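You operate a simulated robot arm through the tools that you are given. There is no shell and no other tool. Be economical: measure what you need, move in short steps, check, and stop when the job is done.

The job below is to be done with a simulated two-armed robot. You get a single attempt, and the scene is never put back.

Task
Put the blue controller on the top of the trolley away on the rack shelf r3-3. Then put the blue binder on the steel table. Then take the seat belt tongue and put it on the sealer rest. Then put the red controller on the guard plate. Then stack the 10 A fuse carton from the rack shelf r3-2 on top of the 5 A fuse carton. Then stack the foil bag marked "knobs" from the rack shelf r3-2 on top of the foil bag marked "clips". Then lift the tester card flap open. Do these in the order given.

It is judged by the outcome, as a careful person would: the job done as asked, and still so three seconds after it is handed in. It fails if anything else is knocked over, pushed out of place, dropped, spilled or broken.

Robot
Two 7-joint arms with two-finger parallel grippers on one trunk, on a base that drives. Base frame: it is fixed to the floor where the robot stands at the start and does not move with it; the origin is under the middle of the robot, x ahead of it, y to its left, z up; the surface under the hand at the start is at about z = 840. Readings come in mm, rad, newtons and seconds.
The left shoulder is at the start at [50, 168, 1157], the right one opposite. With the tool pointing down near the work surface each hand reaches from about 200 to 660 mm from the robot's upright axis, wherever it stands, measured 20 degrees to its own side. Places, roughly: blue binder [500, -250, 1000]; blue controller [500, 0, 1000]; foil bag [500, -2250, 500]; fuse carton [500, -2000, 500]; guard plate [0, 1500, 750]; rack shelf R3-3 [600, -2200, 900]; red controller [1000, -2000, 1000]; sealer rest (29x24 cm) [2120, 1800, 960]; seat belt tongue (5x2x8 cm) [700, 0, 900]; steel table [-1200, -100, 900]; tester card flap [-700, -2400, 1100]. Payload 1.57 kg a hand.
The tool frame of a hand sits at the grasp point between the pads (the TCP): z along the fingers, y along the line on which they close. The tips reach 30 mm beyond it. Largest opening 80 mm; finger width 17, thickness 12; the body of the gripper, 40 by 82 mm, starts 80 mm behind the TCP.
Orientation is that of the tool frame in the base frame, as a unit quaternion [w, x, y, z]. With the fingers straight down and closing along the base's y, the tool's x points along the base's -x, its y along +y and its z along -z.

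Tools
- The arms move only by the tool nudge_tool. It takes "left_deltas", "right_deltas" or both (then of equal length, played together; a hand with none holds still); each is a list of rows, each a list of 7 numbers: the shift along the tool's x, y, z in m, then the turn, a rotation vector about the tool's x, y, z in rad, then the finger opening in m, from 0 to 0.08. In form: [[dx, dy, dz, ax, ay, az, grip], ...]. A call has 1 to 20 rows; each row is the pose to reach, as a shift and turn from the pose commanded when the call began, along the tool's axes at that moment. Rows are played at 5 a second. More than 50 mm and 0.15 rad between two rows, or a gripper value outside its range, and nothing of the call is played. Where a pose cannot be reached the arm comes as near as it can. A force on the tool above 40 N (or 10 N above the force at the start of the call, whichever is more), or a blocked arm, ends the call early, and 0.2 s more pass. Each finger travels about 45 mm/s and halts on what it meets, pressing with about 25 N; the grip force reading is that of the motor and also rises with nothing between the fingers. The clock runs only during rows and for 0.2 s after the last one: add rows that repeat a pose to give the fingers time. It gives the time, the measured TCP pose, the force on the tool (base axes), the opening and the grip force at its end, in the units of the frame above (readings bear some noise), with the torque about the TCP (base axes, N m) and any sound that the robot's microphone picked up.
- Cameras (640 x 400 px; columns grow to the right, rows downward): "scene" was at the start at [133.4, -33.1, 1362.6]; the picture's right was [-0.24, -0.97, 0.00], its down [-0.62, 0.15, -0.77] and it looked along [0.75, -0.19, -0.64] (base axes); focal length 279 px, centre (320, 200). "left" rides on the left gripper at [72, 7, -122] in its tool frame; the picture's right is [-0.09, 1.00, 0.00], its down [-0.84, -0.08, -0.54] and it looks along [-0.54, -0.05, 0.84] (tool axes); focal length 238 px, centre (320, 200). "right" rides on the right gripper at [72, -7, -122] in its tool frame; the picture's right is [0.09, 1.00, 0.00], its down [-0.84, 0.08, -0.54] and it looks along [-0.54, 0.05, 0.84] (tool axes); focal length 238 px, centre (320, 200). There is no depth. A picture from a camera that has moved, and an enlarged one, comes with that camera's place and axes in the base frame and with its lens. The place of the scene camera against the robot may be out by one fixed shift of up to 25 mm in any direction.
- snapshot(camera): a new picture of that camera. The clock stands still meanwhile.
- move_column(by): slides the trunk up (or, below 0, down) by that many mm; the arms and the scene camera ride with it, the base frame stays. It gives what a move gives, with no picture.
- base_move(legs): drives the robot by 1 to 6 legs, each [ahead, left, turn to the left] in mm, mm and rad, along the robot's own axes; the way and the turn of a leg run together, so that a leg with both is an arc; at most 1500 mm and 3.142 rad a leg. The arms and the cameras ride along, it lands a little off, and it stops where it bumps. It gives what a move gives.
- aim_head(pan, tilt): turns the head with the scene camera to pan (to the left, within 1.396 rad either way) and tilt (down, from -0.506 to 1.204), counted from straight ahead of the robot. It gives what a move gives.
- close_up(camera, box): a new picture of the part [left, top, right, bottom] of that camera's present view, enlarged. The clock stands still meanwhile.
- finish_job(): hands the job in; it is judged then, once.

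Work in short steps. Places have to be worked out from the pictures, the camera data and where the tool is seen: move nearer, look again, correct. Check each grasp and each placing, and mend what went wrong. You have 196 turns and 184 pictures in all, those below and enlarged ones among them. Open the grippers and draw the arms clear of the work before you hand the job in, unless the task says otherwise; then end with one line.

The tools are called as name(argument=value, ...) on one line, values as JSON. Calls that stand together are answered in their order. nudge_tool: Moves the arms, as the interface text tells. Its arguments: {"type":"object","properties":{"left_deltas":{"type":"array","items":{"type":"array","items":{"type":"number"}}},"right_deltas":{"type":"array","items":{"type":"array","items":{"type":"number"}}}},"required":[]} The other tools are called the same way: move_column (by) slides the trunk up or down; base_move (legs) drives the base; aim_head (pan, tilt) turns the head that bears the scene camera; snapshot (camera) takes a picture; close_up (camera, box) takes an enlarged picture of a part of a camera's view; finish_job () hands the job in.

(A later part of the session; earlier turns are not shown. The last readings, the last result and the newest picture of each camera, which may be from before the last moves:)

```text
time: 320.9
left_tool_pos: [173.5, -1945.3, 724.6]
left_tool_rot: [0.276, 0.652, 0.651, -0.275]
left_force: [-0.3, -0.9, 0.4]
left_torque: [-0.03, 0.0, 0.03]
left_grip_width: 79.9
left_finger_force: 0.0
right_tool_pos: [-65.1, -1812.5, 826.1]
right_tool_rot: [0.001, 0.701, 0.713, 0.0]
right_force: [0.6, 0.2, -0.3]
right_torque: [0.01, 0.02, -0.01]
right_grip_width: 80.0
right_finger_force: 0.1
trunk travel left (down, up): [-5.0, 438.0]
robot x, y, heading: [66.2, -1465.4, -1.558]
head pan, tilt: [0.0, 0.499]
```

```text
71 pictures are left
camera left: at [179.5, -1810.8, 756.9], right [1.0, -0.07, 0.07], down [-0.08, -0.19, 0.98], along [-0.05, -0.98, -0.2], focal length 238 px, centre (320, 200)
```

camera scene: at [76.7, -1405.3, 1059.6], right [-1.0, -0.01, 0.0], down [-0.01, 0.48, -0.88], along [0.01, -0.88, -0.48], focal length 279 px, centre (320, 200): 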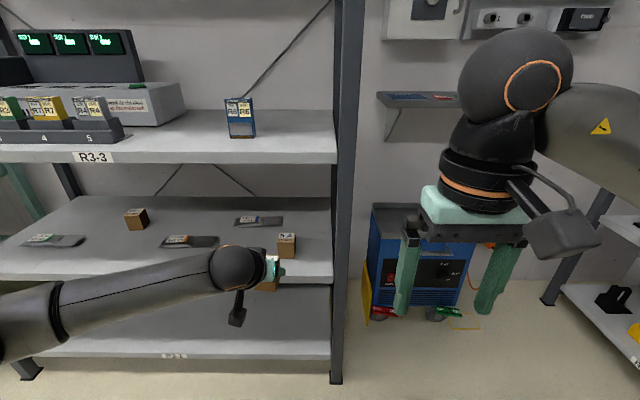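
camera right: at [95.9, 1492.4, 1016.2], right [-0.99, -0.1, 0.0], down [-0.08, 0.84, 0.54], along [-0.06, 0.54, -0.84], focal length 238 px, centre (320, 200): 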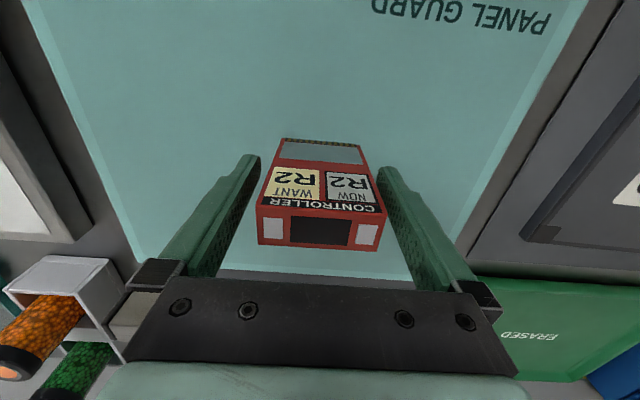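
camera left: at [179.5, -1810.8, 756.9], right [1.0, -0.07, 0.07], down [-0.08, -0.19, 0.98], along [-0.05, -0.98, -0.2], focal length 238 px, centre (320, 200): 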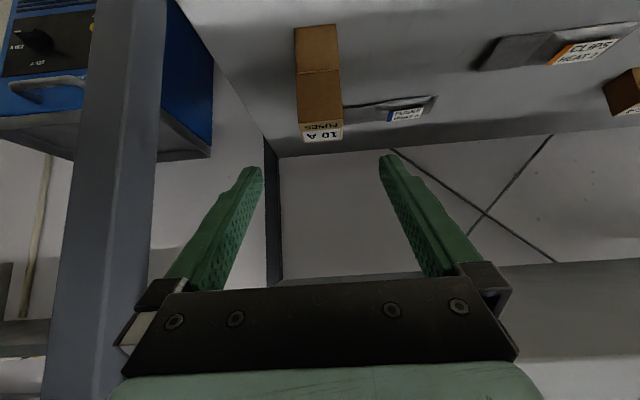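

The stack stands well. Now the "knobs" bag: I back off a little and sidestep to x≈830 to look at it.

base_move(legs=[[-100, 0, 0], [0, 765, 0]])

snapshot(camera="left")

snapshot(camera="scene")

```text
time: 328.6
left_tool_pos: [922.8, -1840.6, 724.4]
left_tool_rot: [0.275, 0.652, 0.65, -0.277]
left_force: [0.0, -0.3, -1.1]
left_torque: [-0.07, -0.01, -0.04]
left_grip_width: 79.8
left_finger_force: 0.0
right_tool_pos: [684.6, -1706.4, 826.7]
right_tool_rot: [0.003, 0.701, 0.713, 0.001]
right_force: [0.0, 1.2, -0.6]
right_torque: [-0.03, -0.02, 0.01]
right_grip_width: 80.2
right_finger_force: 0.1
trunk travel left (down, up): [-5.0, 438.0]
robot x, y, heading: [815.3, -1362.5, -1.561]
head pan, tilt: [0.0, 0.499]
```

```text
70 pictures are left
camera left: at [928.8, -1705.2, 756.8], right [1.0, -0.07, 0.07], down [-0.08, -0.19, 0.98], along [-0.05, -0.98, -0.2], focal length 238 px, centre (320, 200)
```

left: 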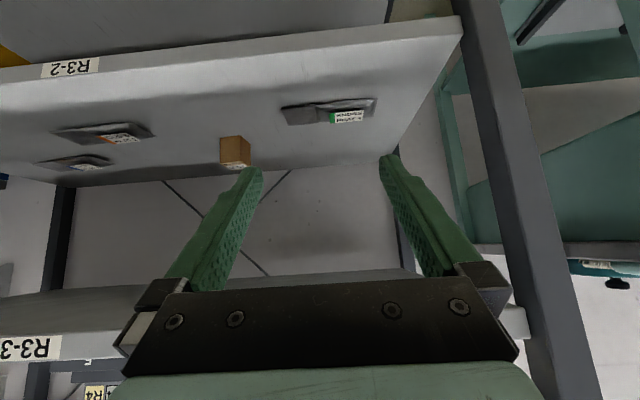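

```text
69 pictures are left
camera scene: at [827.7, -1501.6, 1059.6], right [-1.0, -0.01, 0.0], down [-0.01, 0.48, -0.88], along [0.01, -0.88, -0.48], focal length 279 px, centre (320, 200)
```

scene: 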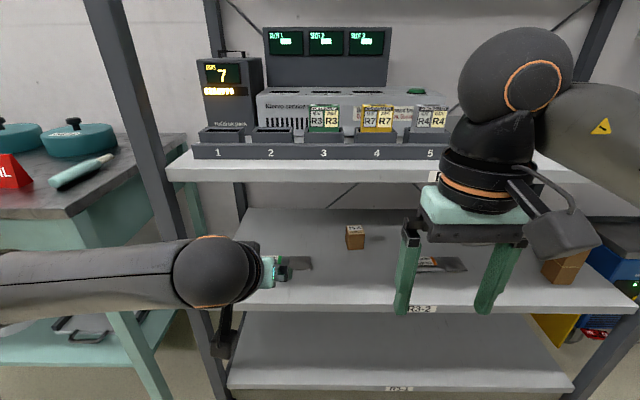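

Zoom on the knobs bag.

close_up(camera="left", box=[260, 80, 400, 150])

nudge_tool(left_deltas=[[0, 0, -0.02, 0, 0, 0, 0.08]])

close_up(camera="scene", box=[220, 220, 480, 320])

```text
4.57 times, centred on (330, 115) of left
camera zoom: at [928.8, -1705.2, 756.8], right [1.0, -0.07, 0.07], down [-0.08, -0.19, 0.98], along [-0.05, -0.98, -0.2], focal length 1090 px, centre (274, 589)
```

zoom: 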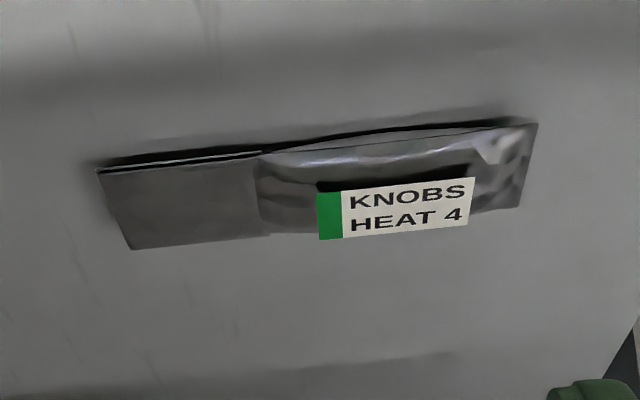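

```text
time: 329.0
left_tool_pos: [921.0, -1829.2, 735.9]
left_tool_rot: [0.276, 0.652, 0.65, -0.275]
left_force: [0.1, -0.7, 0.2]
left_torque: [0.02, -0.01, 0.02]
left_grip_width: 80.2
left_finger_force: 0.1
right_tool_pos: [683.3, -1706.4, 826.0]
right_tool_rot: [0.002, 0.701, 0.713, 0.001]
right_force: [-0.4, 0.3, 0.0]
right_torque: [0.0, 0.02, 0.05]
right_grip_width: 79.9
right_finger_force: 0.1
trunk travel left (down, up): [-5.0, 438.0]
robot x, y, heading: [813.8, -1357.7, -1.565]
head pan, tilt: [0.0, 0.499]
```

```text
2.46 times, centred on (350, 270) of scene
camera zoom: at [827.7, -1501.6, 1059.6], right [-1.0, -0.01, 0.0], down [-0.01, 0.48, -0.88], along [0.01, -0.88, -0.48], focal length 687 px, centre (246, 28)
```

zoom: 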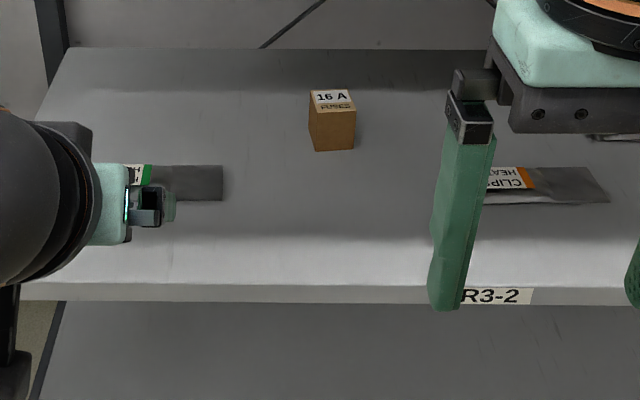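

Knobs bag: x 850–1025, y≈-2157…-2091, ~64 mm wide, contents at its +x half. I'll grip it across its width with the right hand, leaning. First I tuck the left hand back and roll the right wrist by 90°.

nudge_tool(left_deltas=[[0.013, 0.01, -0.0135, 0, 0.1, 0, 0.08], [0.026, 0.02, -0.027, 0, 0.2, 0, 0.08], [0.039, 0.03, -0.04, 0, 0.3, 0, 0.08], [0.052, 0.04, -0.054, 0, 0.4, 0, 0.08], [0.065, 0.05, -0.067, 0, 0.5, 0, 0.08], [0.078, 0.06, -0.081, 0, 0.6, 0, 0.08], [0.091, 0.07, -0.094, 0, 0.7, 0, 0.08], [0.104, 0.08, -0.107, 0, 0.79, 0, 0.08]])

nudge_tool(right_deltas=[[0, 0, 0, 0, 0, 0.14, 0.08], [0, 0, 0, 0, 0, 0.28, 0.08], [0, 0, 0, 0, 0, 0.42, 0.08], [0, 0, 0, 0, 0, 0.56, 0.08], [0, 0, 0, 0, 0, 0.7, 0.08], [0, 0, 0, 0, 0, 0.84, 0.08], [0, 0, 0, 0, 0, 0.98, 0.08], [0, 0, 0, 0, 0, 1.12, 0.08], [0, 0, 0, 0, 0, 1.26, 0.08], [0, 0, 0, 0, 0, 1.4, 0.08], [0, 0, 0, 0, 0, 1.54, 0.08], [0, 0, 0, 0, 0, 1.57, 0.08]])

snapshot(camera="scene")

```text
time: 330.8
left_tool_pos: [1002.8, -1678.4, 738.1]
left_tool_rot: [0.003, 0.708, 0.706, -0.004]
left_force: [0.1, 0.3, 0.3]
left_torque: [0.01, -0.01, -0.01]
left_grip_width: 80.4
left_finger_force: 0.1
right_tool_pos: [684.3, -1707.2, 825.4]
right_tool_rot: [0.002, 0.701, 0.714, 0.0]
right_force: [0.0, -0.4, -0.4]
right_torque: [0.01, 0.01, -0.03]
right_grip_width: 79.9
right_finger_force: 0.0
trunk travel left (down, up): [-5.0, 438.0]
robot x, y, heading: [817.6, -1358.1, -1.557]
head pan, tilt: [0.0, 0.499]
```

```text
time: 333.4
left_tool_pos: [1004.1, -1678.4, 738.7]
left_tool_rot: [0.005, 0.708, 0.706, -0.004]
left_force: [0.2, -0.4, 0.3]
left_torque: [-0.01, 0.0, -0.01]
left_grip_width: 79.9
left_finger_force: 0.0
right_tool_pos: [682.6, -1706.6, 825.9]
right_tool_rot: [0.001, 1.0, 0.008, 0.001]
right_force: [0.8, -0.1, -0.1]
right_torque: [0.01, 0.0, -0.01]
right_grip_width: 80.1
right_finger_force: 0.1
trunk travel left (down, up): [-5.0, 438.0]
robot x, y, heading: [816.8, -1359.4, -1.561]
head pan, tilt: [0.0, 0.499]
```

```text
66 pictures are left
camera scene: at [827.7, -1501.6, 1059.6], right [-1.0, -0.01, 0.0], down [-0.01, 0.48, -0.88], along [0.01, -0.88, -0.48], focal length 279 px, centre (320, 200)
```

scene: 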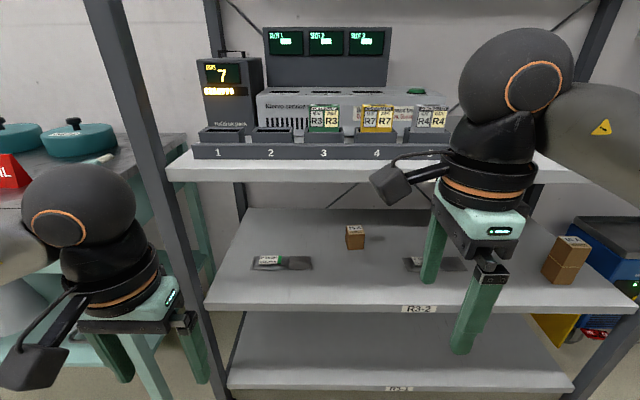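

Right wrist rolled. I now lean it 0.65 rad and bring it to a low pre-insertion pose in front of the rack.

nudge_tool(right_deltas=[[0.024, 0.018, 0.026, 0, 0.065, 0, 0.08], [0.048, 0.035, 0.052, 0, 0.13, 0, 0.08], [0.072, 0.053, 0.078, 0, 0.195, 0, 0.08], [0.096, 0.071, 0.104, 0, 0.26, 0, 0.08], [0.12, 0.089, 0.13, 0, 0.325, 0, 0.08], [0.143, 0.106, 0.157, 0, 0.39, 0, 0.08], [0.167, 0.124, 0.183, 0, 0.455, 0, 0.08], [0.191, 0.142, 0.209, 0, 0.52, 0, 0.08], [0.215, 0.159, 0.235, 0, 0.585, 0, 0.08], [0.239, 0.177, 0.261, 0, 0.65, 0, 0.08], [0.239, 0.177, 0.261, 0, 0.65, 0, 0.08]])

snapshot(camera="scene")

snapshot(camera="right")

```text
time: 335.8
left_tool_pos: [1003.1, -1678.0, 738.3]
left_tool_rot: [0.004, 0.707, 0.707, -0.005]
left_force: [0.4, 0.1, 0.3]
left_torque: [0.01, -0.01, -0.05]
left_grip_width: 80.2
left_finger_force: 0.0
right_tool_pos: [929.5, -1881.4, 568.4]
right_tool_rot: [-0.002, 0.947, 0.008, 0.322]
right_force: [-0.7, -0.4, 0.3]
right_torque: [-0.02, 0.03, 0.02]
right_grip_width: 80.0
right_finger_force: 0.0
trunk travel left (down, up): [-5.0, 438.0]
robot x, y, heading: [814.4, -1360.1, -1.555]
head pan, tilt: [0.0, 0.499]
```

```text
65 pictures are left
camera scene: at [827.7, -1501.6, 1059.6], right [-1.0, -0.01, 0.0], down [-0.01, 0.48, -0.88], along [0.01, -0.88, -0.48], focal length 279 px, centre (320, 200)
```

scene: 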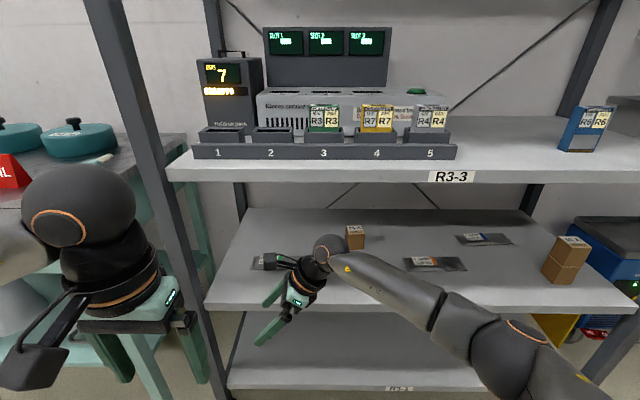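

```text
64 pictures are left
camera right: at [912.4, -1876.2, 707.6], right [0.09, -0.99, 0.06], down [-0.99, -0.1, -0.08], along [0.08, -0.05, -1.0], focal length 238 px, centre (320, 200)
```

right: 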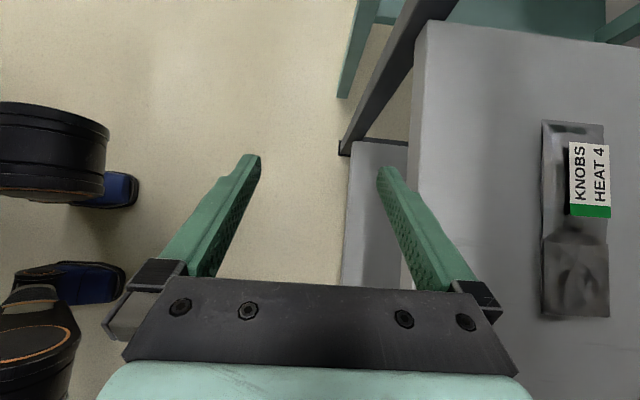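

The right camera gives a plan view: contents centre ≈[968,-2120]. I sidestep 37 mm left and drive 220 mm ahead, taking the hand into the gap.

base_move(legs=[[0, 35, 0], [220, 0, 0]])

snapshot(camera="right")

snapshot(camera="scene")

```text
time: 338.1
left_tool_pos: [1039.9, -1900.2, 738.7]
left_tool_rot: [0.004, 0.709, 0.705, -0.004]
left_force: [-0.7, 0.1, 0.5]
left_torque: [0.07, -0.01, 0.0]
left_grip_width: 80.0
left_finger_force: 0.0
right_tool_pos: [965.7, -2103.4, 568.6]
right_tool_rot: [-0.002, 0.947, 0.008, 0.322]
right_force: [0.9, 0.5, 0.6]
right_torque: [0.0, 0.02, 0.0]
right_grip_width: 79.9
right_finger_force: 0.2
trunk travel left (down, up): [-5.0, 438.0]
robot x, y, heading: [852.6, -1576.6, -1.567]
head pan, tilt: [0.0, 0.499]
```

```text
63 pictures are left
camera right: at [948.7, -2097.6, 707.9], right [0.09, -0.99, 0.06], down [-0.99, -0.09, -0.08], along [0.08, -0.05, -1.0], focal length 238 px, centre (320, 200)
```

right: 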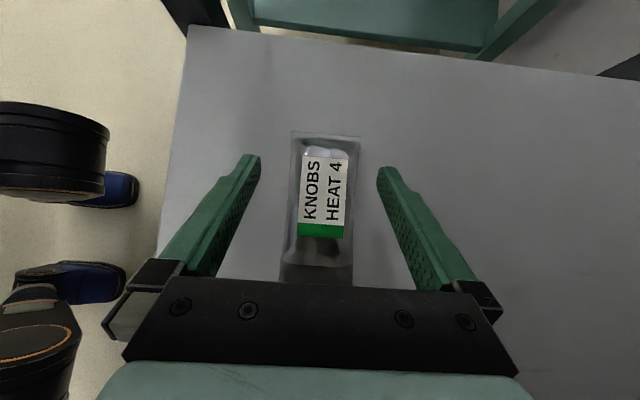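

```text
62 pictures are left
camera scene: at [864.8, -1722.8, 1059.6], right [-1.0, -0.01, 0.0], down [0.0, 0.48, -0.88], along [0.01, -0.88, -0.48], focal length 279 px, centre (320, 200)
```

scene: 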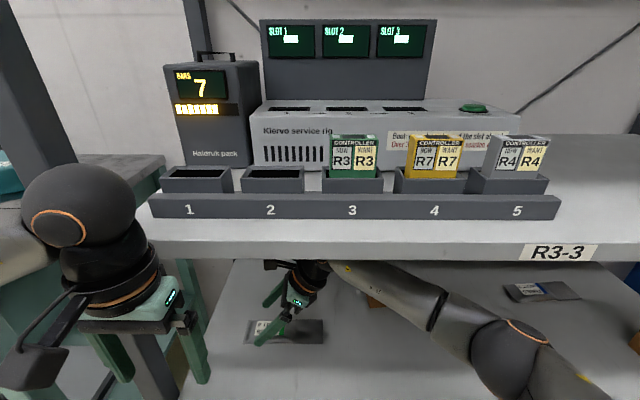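

Excellent plan view. Zoom for exact edges.

close_up(camera="right", box=[240, 110, 410, 290])

```text
2.22 times, centred on (325, 200) of right
camera zoom: at [948.7, -2097.6, 707.9], right [0.09, -0.99, 0.06], down [-0.99, -0.09, -0.08], along [0.08, -0.05, -1.0], focal length 530 px, centre (309, 200)
```

zoom: 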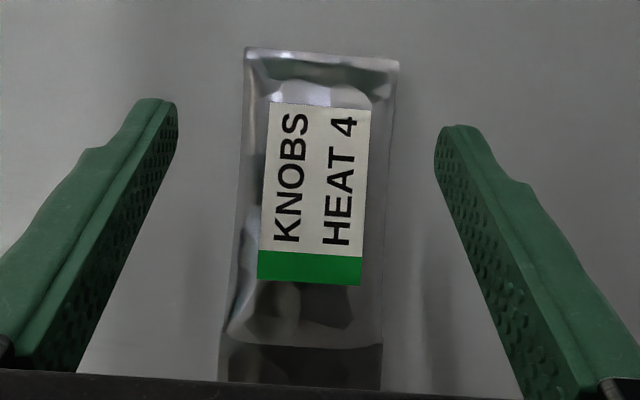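

I shift 5.6 mm in y and descend to just above shelf contact.

nudge_tool(right_deltas=[[-0.006, 0.0056, 0.008, 0, 0, 0, 0.08], [-0.0121, 0.0056, 0.0159, 0, 0, 0, 0.08], [-0.0194, 0.0056, 0.0255, 0, 0, 0, 0.08], [-0.0194, 0.0056, 0.0255, 0, 0, 0, 0.08]])

snapshot(camera="right")

```text
time: 339.1
left_tool_pos: [1040.3, -1899.0, 738.6]
left_tool_rot: [0.005, 0.708, 0.706, -0.005]
left_force: [-0.1, 0.3, 0.1]
left_torque: [-0.02, 0.0, 0.02]
left_grip_width: 80.0
left_finger_force: 0.1
right_tool_pos: [965.0, -2110.5, 533.9]
right_tool_rot: [-0.002, 0.947, 0.008, 0.321]
right_force: [0.3, -0.5, 0.7]
right_torque: [0.04, 0.0, -0.01]
right_grip_width: 79.9
right_finger_force: 0.1
trunk travel left (down, up): [-5.0, 438.0]
robot x, y, heading: [854.2, -1578.5, -1.563]
head pan, tilt: [0.0, 0.499]
```

```text
60 pictures are left
camera right: at [948.7, -2103.1, 674.9], right [0.09, -0.99, 0.06], down [-0.99, -0.09, -0.08], along [0.08, -0.05, -1.0], focal length 238 px, centre (320, 200)
```

right: 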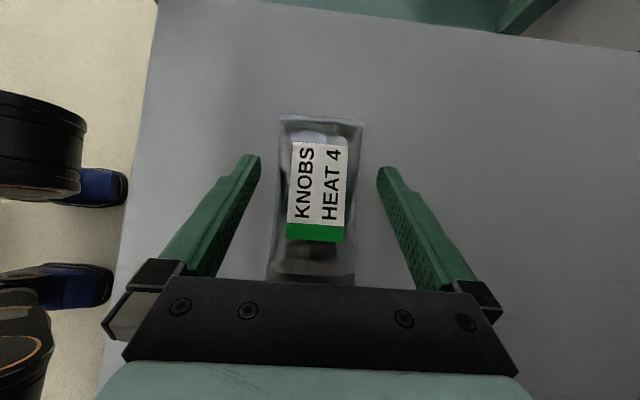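

Symmetric around the bag, no contact yet. I lower 3 mm more and read the force.

nudge_tool(right_deltas=[[-0.0009, 0, 0.0012, 0, 0, 0, 0.08], [-0.0018, 0, 0.0024, 0, 0, 0, 0.08], [-0.0018, 0, 0.0024, 0, 0, 0, 0.08]])

```text
time: 339.9
left_tool_pos: [1039.7, -1900.6, 737.8]
left_tool_rot: [0.004, 0.708, 0.706, -0.004]
left_force: [-0.1, -0.3, 0.0]
left_torque: [-0.03, 0.02, -0.03]
left_grip_width: 80.1
left_finger_force: 0.0
right_tool_pos: [966.3, -2108.2, 532.6]
right_tool_rot: [-0.003, 0.947, 0.009, 0.322]
right_force: [0.1, 1.4, -0.1]
right_torque: [-0.02, -0.01, 0.0]
right_grip_width: 79.8
right_finger_force: 0.1
trunk travel left (down, up): [-5.0, 438.0]
robot x, y, heading: [853.5, -1581.6, -1.556]
head pan, tilt: [0.0, 0.499]
```

No contact; 3 mm further.

nudge_tool(right_deltas=[[-0.0009, 0, 0.0012, 0, 0, 0, 0.08], [-0.0018, 0, 0.0024, 0, 0, 0, 0.08], [-0.0018, 0, 0.0024, 0, 0, 0, 0.08]])

```text
time: 340.7
left_tool_pos: [1041.2, -1900.0, 738.6]
left_tool_rot: [0.005, 0.709, 0.706, -0.004]
left_force: [0.0, -0.4, -0.3]
left_torque: [0.0, -0.02, 0.03]
left_grip_width: 79.9
left_finger_force: 0.1
right_tool_pos: [966.1, -2108.6, 528.2]
right_tool_rot: [-0.002, 0.947, 0.007, 0.322]
right_force: [0.0, 0.6, -0.4]
right_torque: [0.02, -0.02, -0.02]
right_grip_width: 80.1
right_finger_force: 0.0
trunk travel left (down, up): [-5.0, 438.0]
robot x, y, heading: [851.5, -1577.0, -1.56]
head pan, tilt: [0.0, 0.499]
```

2 mm more, then close if still free.

nudge_tool(right_deltas=[[-0.0008, 0, 0.001, 0, 0, 0, 0.08], [-0.0015, 0, 0.002, 0, 0, 0, 0.08], [-0.0015, 0, 0.002, 0, 0, 0, 0.08]])

```text
time: 341.5
left_tool_pos: [1040.2, -1898.8, 738.9]
left_tool_rot: [0.004, 0.708, 0.706, -0.005]
left_force: [0.4, -0.6, -0.1]
left_torque: [0.0, -0.04, -0.05]
left_grip_width: 80.0
left_finger_force: 0.1
right_tool_pos: [967.2, -2108.8, 530.0]
right_tool_rot: [-0.003, 0.947, 0.008, 0.322]
right_force: [-6.4, 5.3, 10.1]
right_torque: [0.62, 0.06, 0.33]
right_grip_width: 80.0
right_finger_force: 0.1
trunk travel left (down, up): [-5.0, 438.0]
robot x, y, heading: [854.0, -1579.9, -1.565]
head pan, tilt: [0.0, 0.499]
```

Shelf touched. I raise ~1.5 mm and close on the bag.

nudge_tool(right_deltas=[[0.0011, 0, -0.0015, 0, 0, 0, 0.08], [0.0011, 0, -0.0015, 0, 0, 0, 0.07], [0.0011, 0, -0.0015, 0, 0, 0, 0.06], [0.0011, 0, -0.0015, 0, 0, 0, 0.05], [0.0011, 0, -0.0015, 0, 0, 0, 0.045], [0.0011, 0, -0.0015, 0, 0, 0, 0.04]])

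snapshot(camera="right")

```text
time: 342.9
left_tool_pos: [1039.4, -1899.6, 738.2]
left_tool_rot: [0.004, 0.709, 0.706, -0.004]
left_force: [0.2, 0.3, 0.3]
left_torque: [0.03, 0.0, 0.0]
left_grip_width: 80.3
left_finger_force: 0.0
right_tool_pos: [965.8, -2109.3, 529.8]
right_tool_rot: [-0.003, 0.947, 0.009, 0.322]
right_force: [-0.7, -0.3, 0.1]
right_torque: [-0.04, 0.01, 0.0]
right_grip_width: 57.0
right_finger_force: 25.1
trunk travel left (down, up): [-5.0, 438.0]
robot x, y, heading: [851.7, -1579.0, -1.559]
head pan, tilt: [0.0, 0.499]
```

```text
59 pictures are left
camera right: at [949.1, -2103.5, 669.8], right [0.09, -0.99, 0.06], down [-0.99, -0.09, -0.08], along [0.08, -0.05, -1.0], focal length 238 px, centre (320, 200)
```

right: 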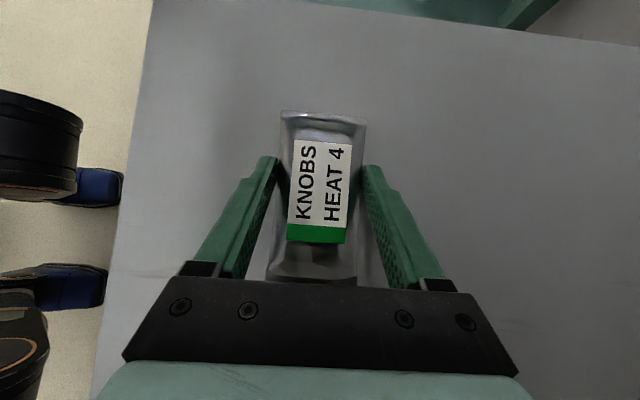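

Gripped at 57 mm. I lift 25 mm and check.

nudge_tool(right_deltas=[[0.006, 0, -0.008, 0, 0, 0, 0.04], [0.0151, 0, -0.0199, 0, 0, 0, 0.04], [0.0151, 0, -0.0199, 0, 0, 0, 0.04]])

snapshot(camera="right")

snapshot(camera="scene")

```text
time: 343.7
left_tool_pos: [1041.0, -1899.3, 738.5]
left_tool_rot: [0.004, 0.708, 0.706, -0.005]
left_force: [0.0, -0.4, 0.2]
left_torque: [-0.01, 0.01, 0.02]
left_grip_width: 79.8
left_finger_force: 0.1
right_tool_pos: [964.8, -2110.2, 553.1]
right_tool_rot: [-0.003, 0.947, 0.009, 0.321]
right_force: [-0.2, 0.2, -0.3]
right_torque: [0.0, 0.0, -0.03]
right_grip_width: 57.0
right_finger_force: 25.4
trunk travel left (down, up): [-5.0, 438.0]
robot x, y, heading: [851.1, -1581.8, -1.563]
head pan, tilt: [0.0, 0.499]
```

```text
58 pictures are left
camera right: at [948.2, -2103.7, 693.3], right [0.09, -0.99, 0.06], down [-0.99, -0.09, -0.08], along [0.08, -0.05, -1.0], focal length 238 px, centre (320, 200)
```

right: 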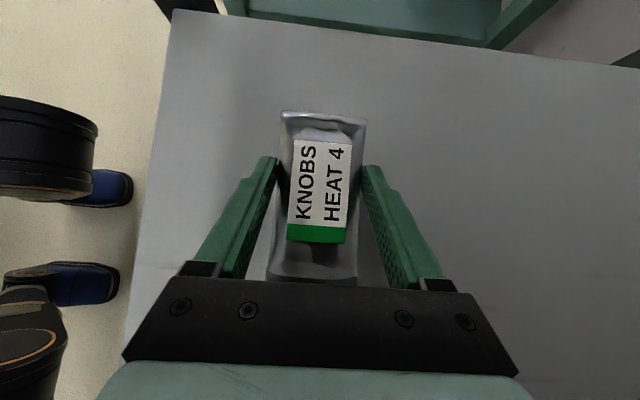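

```text
57 pictures are left
camera scene: at [864.8, -1722.9, 1059.6], right [-1.0, -0.01, 0.0], down [0.0, 0.48, -0.88], along [0.01, -0.88, -0.48], focal length 279 px, centre (320, 200)
```

scene: 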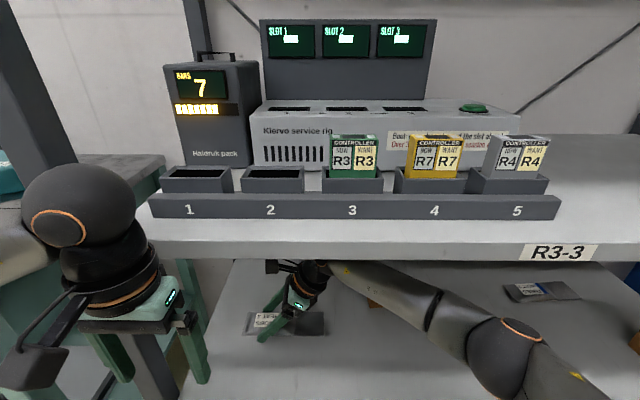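

Bag is lifted. I raise 15 mm, back out of the rack, and sidestep 445 mm to the clips bag.

nudge_tool(right_deltas=[[0.009, 0, -0.012, 0, 0, 0, 0.04], [0.009, 0, -0.012, 0, 0, 0, 0.04]])

base_move(legs=[[-240, 0, 0], [0, -445, 0]])

snapshot(camera="right")

snapshot(camera="scene")

```text
time: 344.3
left_tool_pos: [1040.3, -1899.5, 738.7]
left_tool_rot: [0.004, 0.708, 0.706, -0.004]
left_force: [0.4, 0.8, 0.4]
left_torque: [0.01, -0.01, 0.02]
left_grip_width: 80.1
left_finger_force: 0.0
right_tool_pos: [966.0, -2109.1, 567.6]
right_tool_rot: [-0.002, 0.947, 0.008, 0.321]
right_force: [-0.4, 0.2, -1.2]
right_torque: [0.0, 0.04, 0.03]
right_grip_width: 57.2
right_finger_force: 25.1
trunk travel left (down, up): [-5.0, 438.0]
robot x, y, heading: [854.6, -1578.0, -1.561]
head pan, tilt: [0.0, 0.499]
```

```text
time: 350.2
left_tool_pos: [578.9, -1663.0, 738.0]
left_tool_rot: [0.004, 0.712, 0.702, -0.004]
left_force: [0.5, 0.6, -0.2]
left_torque: [0.0, 0.01, 0.0]
left_grip_width: 79.7
left_finger_force: 0.1
right_tool_pos: [502.3, -1871.6, 569.3]
right_tool_rot: [0.0, 0.947, 0.004, 0.321]
right_force: [-0.4, -0.4, -1.0]
right_torque: [0.02, 0.01, 0.04]
right_grip_width: 57.4
right_finger_force: 25.0
trunk travel left (down, up): [-5.0, 438.0]
robot x, y, heading: [393.5, -1343.0, -1.571]
head pan, tilt: [0.0, 0.499]
```

```text
56 pictures are left
camera right: at [485.6, -1865.9, 708.7], right [0.08, -1.0, 0.06], down [-0.99, -0.08, -0.08], along [0.08, -0.05, -1.0], focal length 238 px, centre (320, 200)
```

right: 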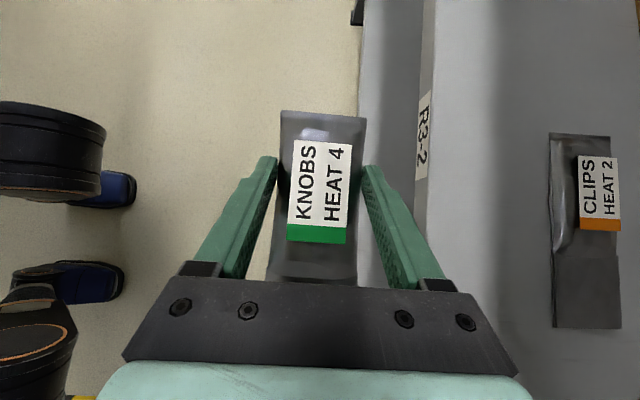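

```text
55 pictures are left
camera scene: at [405.7, -1484.1, 1059.6], right [-1.0, 0.0, 0.0], down [0.0, 0.48, -0.88], along [0.0, -0.88, -0.48], focal length 279 px, centre (320, 200)
```

scene: 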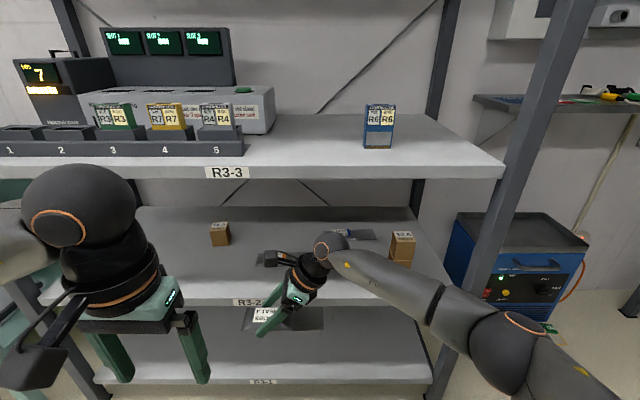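

Clips bag reference point ≈[526,-2107], oriented the same. I drive 22 mm left and 225 mm ahead, bringing the knobs bag over it.

base_move(legs=[[0, 22, 0], [225, 0, 0]])

snapshot(camera="right")

snapshot(camera="scene")

```text
time: 352.4
left_tool_pos: [601.2, -1885.2, 738.7]
left_tool_rot: [0.005, 0.711, 0.703, -0.005]
left_force: [-1.2, 0.0, 0.0]
left_torque: [0.02, 0.02, 0.0]
left_grip_width: 80.1
left_finger_force: 0.1
right_tool_pos: [524.9, -2096.2, 569.7]
right_tool_rot: [-0.001, 0.947, 0.004, 0.321]
right_force: [0.8, 0.5, -0.5]
right_torque: [-0.03, 0.01, 0.0]
right_grip_width: 57.1
right_finger_force: 25.8
trunk travel left (down, up): [-5.0, 438.0]
robot x, y, heading: [416.1, -1567.7, -1.575]
head pan, tilt: [0.0, 0.499]
```

```text
54 pictures are left
camera right: at [508.7, -2089.4, 708.7], right [0.08, -0.99, 0.06], down [-0.99, -0.09, -0.08], along [0.08, -0.05, -1.0], focal length 238 px, centre (320, 200)
```

right: 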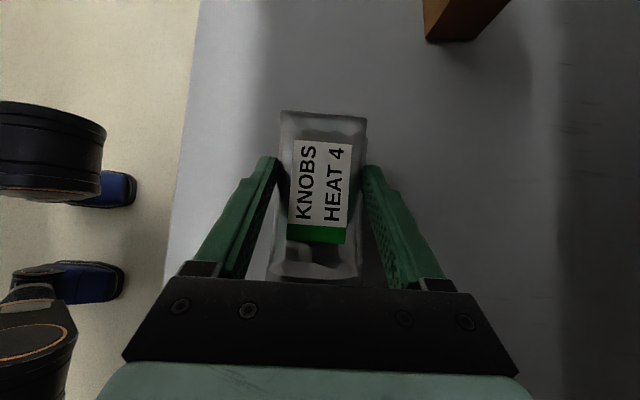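

```text
53 pictures are left
camera scene: at [428.4, -1707.7, 1059.6], right [-1.0, 0.0, 0.0], down [0.0, 0.48, -0.88], along [0.0, -0.88, -0.48], focal length 279 px, centre (320, 200)
```

scene: 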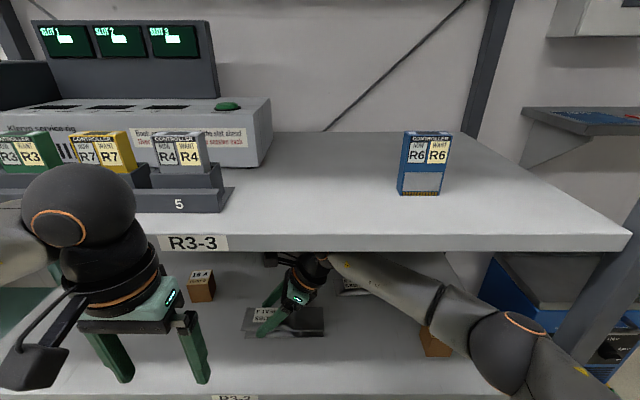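

The view shows clips fully beneath knobs. I creep 11 mm ahead with the base (same posture as at pick-up), then check.

base_move(legs=[[11, 0, 0]])

close_up(camera="right", box=[230, 80, 430, 300])

close_up(camera="scene", box=[180, 240, 500, 400])

```text
time: 353.1
left_tool_pos: [603.1, -1896.6, 738.5]
left_tool_rot: [0.004, 0.711, 0.703, -0.005]
left_force: [0.4, 0.5, -0.1]
left_torque: [0.0, 0.01, 0.02]
left_grip_width: 79.7
left_finger_force: 0.1
right_tool_pos: [524.7, -2106.0, 568.7]
right_tool_rot: [0.0, 0.947, 0.003, 0.322]
right_force: [-0.2, 0.4, -1.3]
right_torque: [0.03, 0.0, -0.02]
right_grip_width: 57.2
right_finger_force: 24.9
trunk travel left (down, up): [-5.0, 438.0]
robot x, y, heading: [414.8, -1575.6, -1.572]
head pan, tilt: [0.0, 0.499]
```

```text
1.82 times, centred on (330, 190) of right
camera zoom: at [508.6, -2100.3, 708.6], right [0.08, -1.0, 0.06], down [-0.99, -0.09, -0.08], along [0.08, -0.05, -1.0], focal length 433 px, centre (302, 218)
```

zoom: 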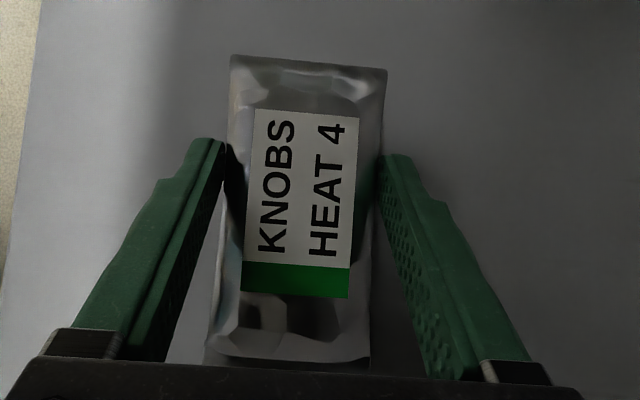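

```text
2.00 times, centred on (340, 320) of scene
camera zoom: at [428.4, -1718.6, 1059.6], right [-1.0, 0.0, 0.0], down [0.0, 0.48, -0.88], along [0.0, -0.88, -0.48], focal length 558 px, centre (280, -40)
```

zoom: 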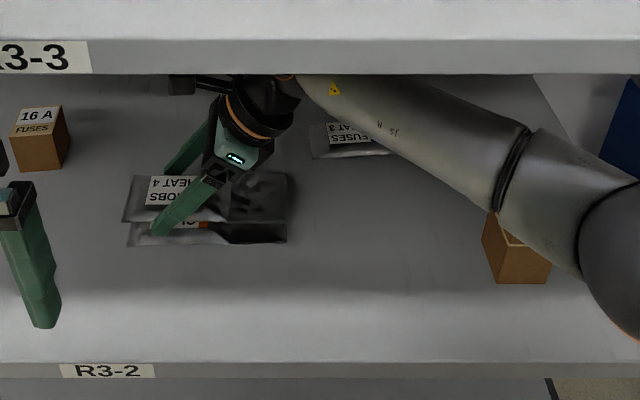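

Alignment looks right. I lower 12 mm, then in 2 mm rows until the bags meet.

nudge_tool(right_deltas=[[-0.0036, 0, 0.0048, 0, 0, 0, 0.04], [-0.0073, 0, 0.0095, 0, 0, 0, 0.04], [-0.0073, 0, 0.0095, 0, 0, 0, 0.04]])

nudge_tool(right_deltas=[[-0.0012, 0, 0.0016, 0, 0, 0, 0.04], [-0.0024, 0, 0.0032, 0, 0, 0, 0.04], [-0.0036, 0, 0.0048, 0, 0, 0, 0.04], [-0.0036, 0, 0.0048, 0, 0, 0, 0.04]])

close_up(camera="scene", box=[220, 300, 360, 380])

```text
time: 353.9
left_tool_pos: [602.7, -1896.8, 738.3]
left_tool_rot: [0.004, 0.711, 0.703, -0.004]
left_force: [0.4, 0.0, 0.3]
left_torque: [-0.01, 0.03, 0.0]
left_grip_width: 80.1
left_finger_force: 0.0
right_tool_pos: [525.1, -2105.7, 556.9]
right_tool_rot: [-0.001, 0.947, 0.004, 0.321]
right_force: [0.1, 0.2, -0.3]
right_torque: [-0.01, -0.01, -0.03]
right_grip_width: 57.2
right_finger_force: 24.9
trunk travel left (down, up): [-5.0, 438.0]
robot x, y, heading: [420.8, -1576.6, -1.565]
head pan, tilt: [0.0, 0.499]
```

```text
time: 354.9
left_tool_pos: [601.5, -1895.9, 739.2]
left_tool_rot: [0.004, 0.711, 0.703, -0.004]
left_force: [0.5, 0.7, -0.6]
left_torque: [-0.02, 0.0, -0.02]
left_grip_width: 80.0
left_finger_force: 0.0
right_tool_pos: [526.7, -2106.2, 551.8]
right_tool_rot: [0.0, 0.947, 0.005, 0.322]
right_force: [-2.1, 0.8, 12.4]
right_torque: [0.18, 0.49, 0.02]
right_grip_width: 57.2
right_finger_force: 25.2
trunk travel left (down, up): [-5.0, 438.0]
robot x, y, heading: [419.6, -1575.4, -1.567]
head pan, tilt: [0.0, 0.499]
```

```text
4.57 times, centred on (290, 340) of scene
camera zoom: at [428.1, -1717.8, 1059.9], right [-1.0, 0.0, 0.0], down [0.0, 0.48, -0.88], along [0.0, -0.88, -0.48], focal length 1275 px, centre (457, -440)
```

zoom: 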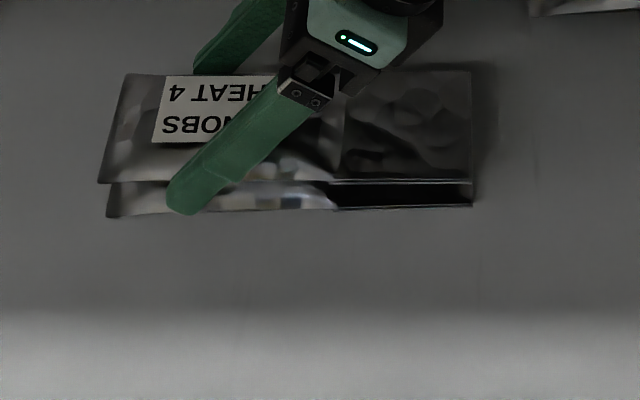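

Contact at 12 N with good alignment. I relieve 1.5 mm, open, and check.

nudge_tool(right_deltas=[[0.0009, 0, -0.0012, 0, 0, 0, 0.04], [0.0009, 0, -0.0012, 0, 0, 0, 0.06], [0.0009, 0, -0.0012, 0, 0, 0, 0.065], [0.0009, 0, -0.0012, 0, 0, 0, 0.07], [0.0009, 0, -0.0012, 0, 0, 0, 0.08], [0.0009, 0, -0.0012, 0, 0, 0, 0.08]])

snapshot(camera="right")

```text
time: 356.3
left_tool_pos: [603.1, -1896.9, 738.7]
left_tool_rot: [0.005, 0.712, 0.703, -0.005]
left_force: [-0.1, 0.2, -0.5]
left_torque: [0.03, 0.01, 0.03]
left_grip_width: 80.0
left_finger_force: 0.2
right_tool_pos: [525.6, -2105.9, 552.0]
right_tool_rot: [0.0, 0.947, 0.003, 0.321]
right_force: [-0.5, 0.3, 0.3]
right_torque: [-0.03, 0.01, 0.01]
right_grip_width: 80.0
right_finger_force: 0.0
trunk travel left (down, up): [-5.0, 438.0]
robot x, y, heading: [416.9, -1574.1, -1.568]
head pan, tilt: [0.0, 0.499]
```

```text
49 pictures are left
camera right: at [508.8, -2100.2, 692.0], right [0.08, -1.0, 0.06], down [-0.99, -0.09, -0.08], along [0.08, -0.05, -1.0], focal length 238 px, centre (320, 200)
```

right: 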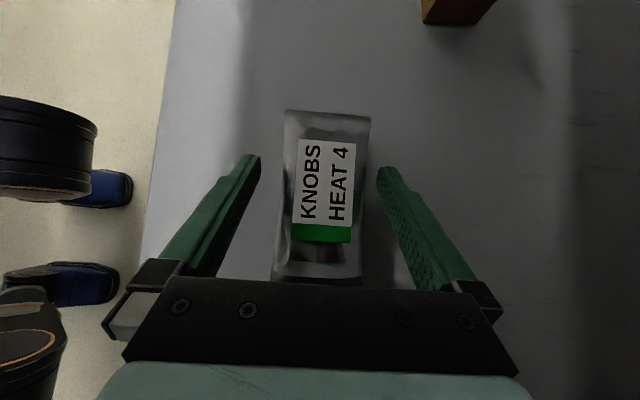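

Released; still stacked. I raise the hand 18 mm and back the base out, then inspect.

nudge_tool(right_deltas=[[0.0054, 0.0015, -0.0072, 0, 0, 0, 0.08], [0.0109, 0.0015, -0.0143, 0, 0, 0, 0.08], [0.0133, 0.0015, -0.0175, 0, 0, 0, 0.08]])

base_move(legs=[[-250, 0, 0]])

snapshot(camera="scene")

close_up(camera="right", box=[480, 80, 640, 360])

```text
time: 357.1
left_tool_pos: [602.3, -1896.6, 739.0]
left_tool_rot: [0.004, 0.712, 0.702, -0.005]
left_force: [0.9, 0.6, 0.1]
left_torque: [0.02, 0.01, 0.0]
left_grip_width: 79.8
left_finger_force: 0.1
right_tool_pos: [525.2, -2108.4, 573.4]
right_tool_rot: [0.0, 0.947, 0.004, 0.321]
right_force: [-0.3, 0.8, 0.3]
right_torque: [0.03, -0.01, 0.01]
right_grip_width: 79.9
right_finger_force: 0.0
trunk travel left (down, up): [-5.0, 438.0]
robot x, y, heading: [415.3, -1575.7, -1.572]
head pan, tilt: [0.0, 0.499]
```

```text
time: 359.0
left_tool_pos: [600.9, -1646.8, 738.8]
left_tool_rot: [0.004, 0.713, 0.701, -0.004]
left_force: [-0.1, 0.4, -0.2]
left_torque: [-0.02, 0.05, 0.0]
left_grip_width: 79.9
left_finger_force: 0.1
right_tool_pos: [523.1, -1857.6, 574.4]
right_tool_rot: [0.0, 0.947, 0.002, 0.321]
right_force: [0.8, -0.4, -0.1]
right_torque: [0.01, 0.0, 0.04]
right_grip_width: 79.8
right_finger_force: 0.0
trunk travel left (down, up): [-5.0, 438.0]
robot x, y, heading: [417.5, -1322.1, -1.573]
head pan, tilt: [0.0, 0.499]
```

```text
48 pictures are left
camera scene: at [428.2, -1467.5, 1059.6], right [-1.0, 0.0, 0.0], down [0.0, 0.48, -0.88], along [0.0, -0.88, -0.48], focal length 279 px, centre (320, 200)
```

scene: 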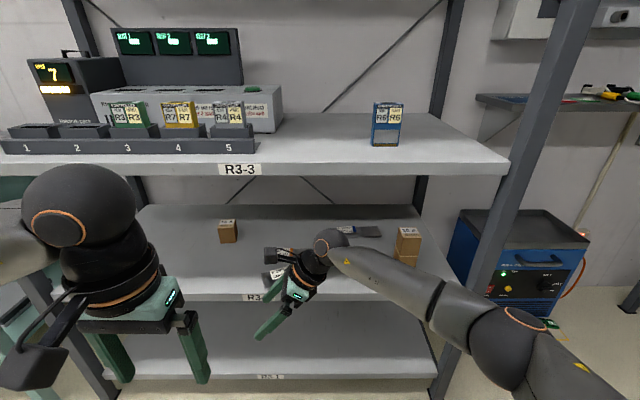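

```text
1.43 times, centred on (560, 220) of right
camera zoom: at [507.0, -1851.6, 714.2], right [0.08, -1.0, 0.06], down [-0.99, -0.08, -0.08], along [0.08, -0.05, -1.0], focal length 340 px, centre (-23, 171)
```

zoom: 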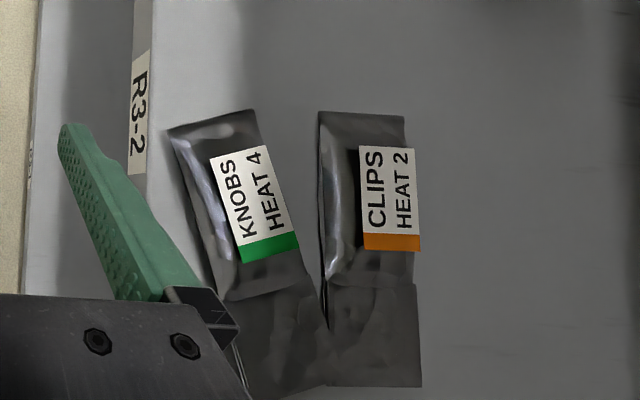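

The raise was too small: the rear finger dragged the knobs bag off; it now lies flat on the shelf next to the clips, turned ≈0.31 rad. I'll re-grasp it: turn the hand by +0.31 rad and drive in above it.

nudge_tool(right_deltas=[[0, 0, 0, 0.063, 0, -0.083, 0.08], [0, 0, 0, 0.126, 0, -0.165, 0.08], [0, 0, 0, 0.189, 0, -0.248, 0.08], [0, 0, 0, 0.189, 0, -0.248, 0.08]])

base_move(legs=[[158, 0, 0]])

snapshot(camera="right")

```text
time: 360.0
left_tool_pos: [601.7, -1647.5, 739.3]
left_tool_rot: [0.003, 0.714, 0.7, -0.005]
left_force: [0.1, -0.7, -0.6]
left_torque: [-0.01, 0.0, -0.02]
left_grip_width: 79.8
left_finger_force: 0.0
right_tool_pos: [522.7, -1856.7, 575.8]
right_tool_rot: [-0.05, 0.935, 0.149, 0.317]
right_force: [-0.1, 0.2, 0.5]
right_torque: [-0.02, 0.03, 0.01]
right_grip_width: 80.2
right_finger_force: 0.1
trunk travel left (down, up): [-5.0, 438.0]
robot x, y, heading: [418.1, -1327.1, -1.577]
head pan, tilt: [0.0, 0.499]
```

```text
time: 361.4
left_tool_pos: [598.5, -1805.2, 738.5]
left_tool_rot: [0.005, 0.714, 0.7, -0.005]
left_force: [0.3, -0.6, 0.4]
left_torque: [-0.02, -0.02, 0.0]
left_grip_width: 80.0
left_finger_force: 0.0
right_tool_pos: [520.3, -2016.4, 574.9]
right_tool_rot: [-0.049, 0.936, 0.147, 0.317]
right_force: [-0.2, 0.2, 0.0]
right_torque: [-0.01, 0.02, 0.02]
right_grip_width: 80.1
right_finger_force: 0.0
trunk travel left (down, up): [-5.0, 438.0]
robot x, y, heading: [417.3, -1479.8, -1.581]
head pan, tilt: [0.0, 0.499]
```

```text
46 pictures are left
camera right: at [502.3, -2014.8, 715.0], right [0.37, -0.93, 0.06], down [-0.92, -0.38, -0.08], along [0.09, -0.02, -1.0], focal length 238 px, centre (320, 200)
```

right: 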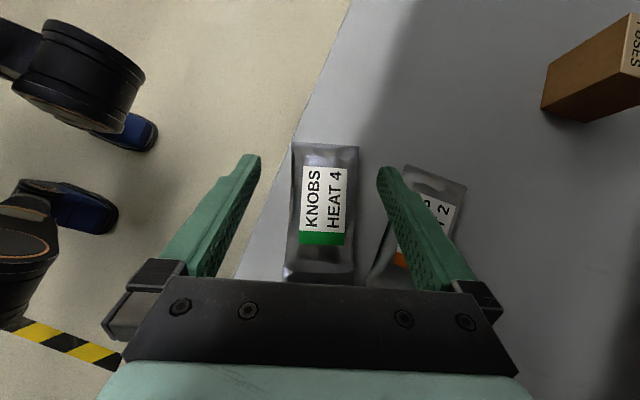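

Yaw matches well and there's 10+ mm finger room to the clips. I shift 6.5 mm sideways and descend 40 mm.

nudge_tool(right_deltas=[[-0.004, 0.0065, 0.0053, 0, 0, 0, 0.078], [-0.0121, 0.0065, 0.0159, 0, 0, 0, 0.078], [-0.0242, 0.0065, 0.0318, 0, 0, 0, 0.078], [-0.0242, 0.0065, 0.0318, 0, 0, 0, 0.078]])

snapshot(camera="right")

```text
time: 362.4
left_tool_pos: [597.4, -1804.7, 737.6]
left_tool_rot: [0.004, 0.714, 0.7, -0.004]
left_force: [0.0, -0.6, -0.2]
left_torque: [0.01, 0.04, -0.03]
left_grip_width: 80.0
left_finger_force: 0.2
right_tool_pos: [517.4, -2015.6, 542.2]
right_tool_rot: [-0.049, 0.936, 0.147, 0.317]
right_force: [0.5, -1.2, -0.4]
right_torque: [0.0, 0.02, -0.01]
right_grip_width: 77.8
right_finger_force: 0.1
right hand out of reach, approached as far as the arm can: row 2, 3, 4
trunk travel left (down, up): [-5.0, 438.0]
robot x, y, heading: [419.7, -1484.5, -1.578]
head pan, tilt: [0.0, 0.499]
```

```text
45 pictures are left
camera right: at [500.8, -2014.5, 681.9], right [0.38, -0.93, 0.06], down [-0.92, -0.38, -0.08], along [0.09, -0.02, -1.0], focal length 238 px, centre (320, 200)
```

right: 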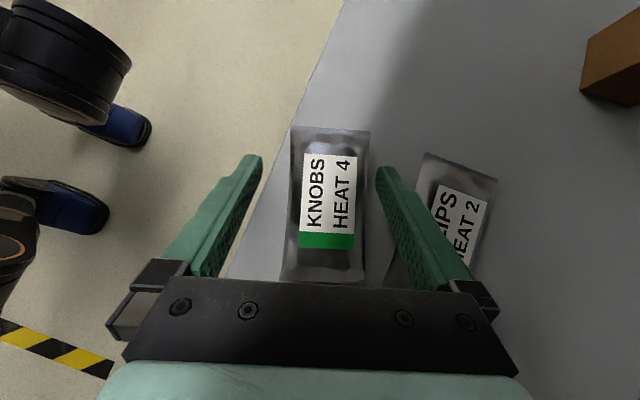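

Wrist reach limited at this posture. I raise, pull the hand 45 mm toward me, and bring the base 45 mm closer instead.

nudge_tool(right_deltas=[[0.0182, 0, -0.0239, 0, 0, 0, 0.078], [0.029, -0.043, -0.0156, 0, 0, 0, 0.078], [0.029, -0.043, -0.0156, 0, 0, 0, 0.078]])

base_move(legs=[[50, 0, 0]])

snapshot(camera="right")

```text
time: 363.2
left_tool_pos: [597.9, -1804.6, 739.3]
left_tool_rot: [0.004, 0.714, 0.7, -0.004]
left_force: [1.4, 0.6, 0.2]
left_torque: [0.01, -0.04, 0.0]
left_grip_width: 80.0
left_finger_force: 0.1
right_tool_pos: [538.6, -2009.7, 561.2]
right_tool_rot: [-0.049, 0.936, 0.146, 0.316]
right_force: [0.2, -0.3, -0.2]
right_torque: [0.0, 0.01, 0.01]
right_grip_width: 78.2
right_finger_force: 0.0
right hand out of reach, approached as far as the arm can: row 1, 2, 3
trunk travel left (down, up): [-5.0, 438.0]
robot x, y, heading: [415.4, -1481.9, -1.579]
head pan, tilt: [0.0, 0.499]
```

```text
time: 364.1
left_tool_pos: [597.8, -1855.7, 738.5]
left_tool_rot: [0.005, 0.715, 0.699, -0.004]
left_force: [-0.5, 0.7, -0.6]
left_torque: [0.02, -0.03, 0.04]
left_grip_width: 79.9
left_finger_force: 0.1
right_tool_pos: [538.0, -2062.3, 561.1]
right_tool_rot: [-0.049, 0.936, 0.148, 0.316]
right_force: [0.1, 0.1, -0.6]
right_torque: [-0.03, 0.0, -0.02]
right_grip_width: 78.1
right_finger_force: 0.0
trunk travel left (down, up): [-5.0, 438.0]
robot x, y, heading: [415.0, -1528.0, -1.576]
head pan, tilt: [0.0, 0.499]
```

```text
44 pictures are left
camera right: at [520.7, -2060.3, 701.3], right [0.38, -0.92, 0.06], down [-0.92, -0.38, -0.08], along [0.09, -0.02, -1.0], focal length 238 px, centre (320, 200)
```

right: 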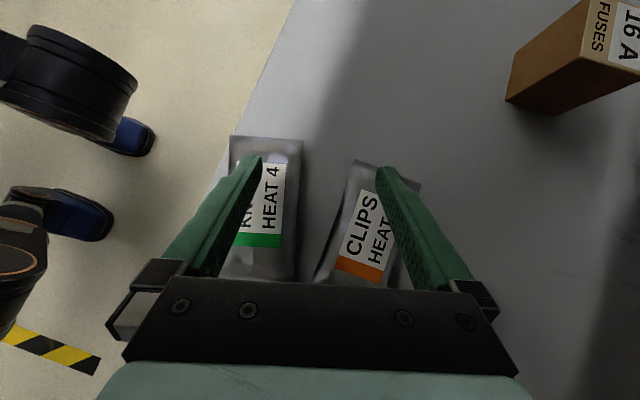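

The limit is on the near side, so I do the opposite: extend the hand (up and away) and back the base off.

nudge_tool(right_deltas=[[0.009, 0, -0.012, 0, 0, 0, 0.078], [0.004, 0.022, -0.016, 0, 0, 0, 0.078], [-0.002, 0.043, -0.0203, 0, 0, 0, 0.078], [-0.002, 0.043, -0.0203, 0, 0, 0, 0.078]])

base_move(legs=[[-92, -16, 0]])

snapshot(camera="right")

```text
time: 365.1
left_tool_pos: [599.6, -1855.7, 737.7]
left_tool_rot: [0.005, 0.714, 0.7, -0.004]
left_force: [-0.4, 0.3, 0.2]
left_torque: [-0.03, -0.01, 0.0]
left_grip_width: 79.8
left_finger_force: 0.0
right_tool_pos: [534.3, -2065.5, 574.9]
right_tool_rot: [-0.05, 0.936, 0.147, 0.317]
right_force: [-0.2, 0.2, 0.5]
right_torque: [0.02, 0.0, 0.02]
right_grip_width: 78.0
right_finger_force: 0.0
right hand out of reach, approached as far as the arm can: row 2, 3, 4
trunk travel left (down, up): [-5.0, 438.0]
robot x, y, heading: [415.1, -1534.3, -1.576]
head pan, tilt: [0.0, 0.499]
```

```text
time: 366.2
left_tool_pos: [583.4, -1761.4, 739.4]
left_tool_rot: [0.005, 0.715, 0.699, -0.004]
left_force: [0.4, 0.0, 0.0]
left_torque: [0.0, -0.03, -0.01]
left_grip_width: 79.9
left_finger_force: 0.0
right_tool_pos: [519.6, -1972.1, 574.1]
right_tool_rot: [-0.051, 0.936, 0.148, 0.316]
right_force: [-0.2, -0.8, 0.0]
right_torque: [0.05, -0.01, 0.0]
right_grip_width: 78.0
right_finger_force: 0.1
trunk travel left (down, up): [-5.0, 438.0]
robot x, y, heading: [401.8, -1440.6, -1.577]
head pan, tilt: [0.0, 0.499]
```

```text
43 pictures are left
camera right: at [501.8, -1972.1, 714.9], right [0.38, -0.92, 0.06], down [-0.92, -0.38, -0.08], along [0.09, -0.02, -1.0], focal length 238 px, centre (320, 200)
```

right: 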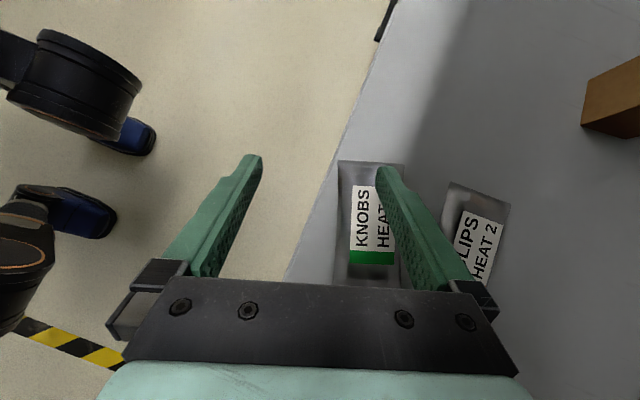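

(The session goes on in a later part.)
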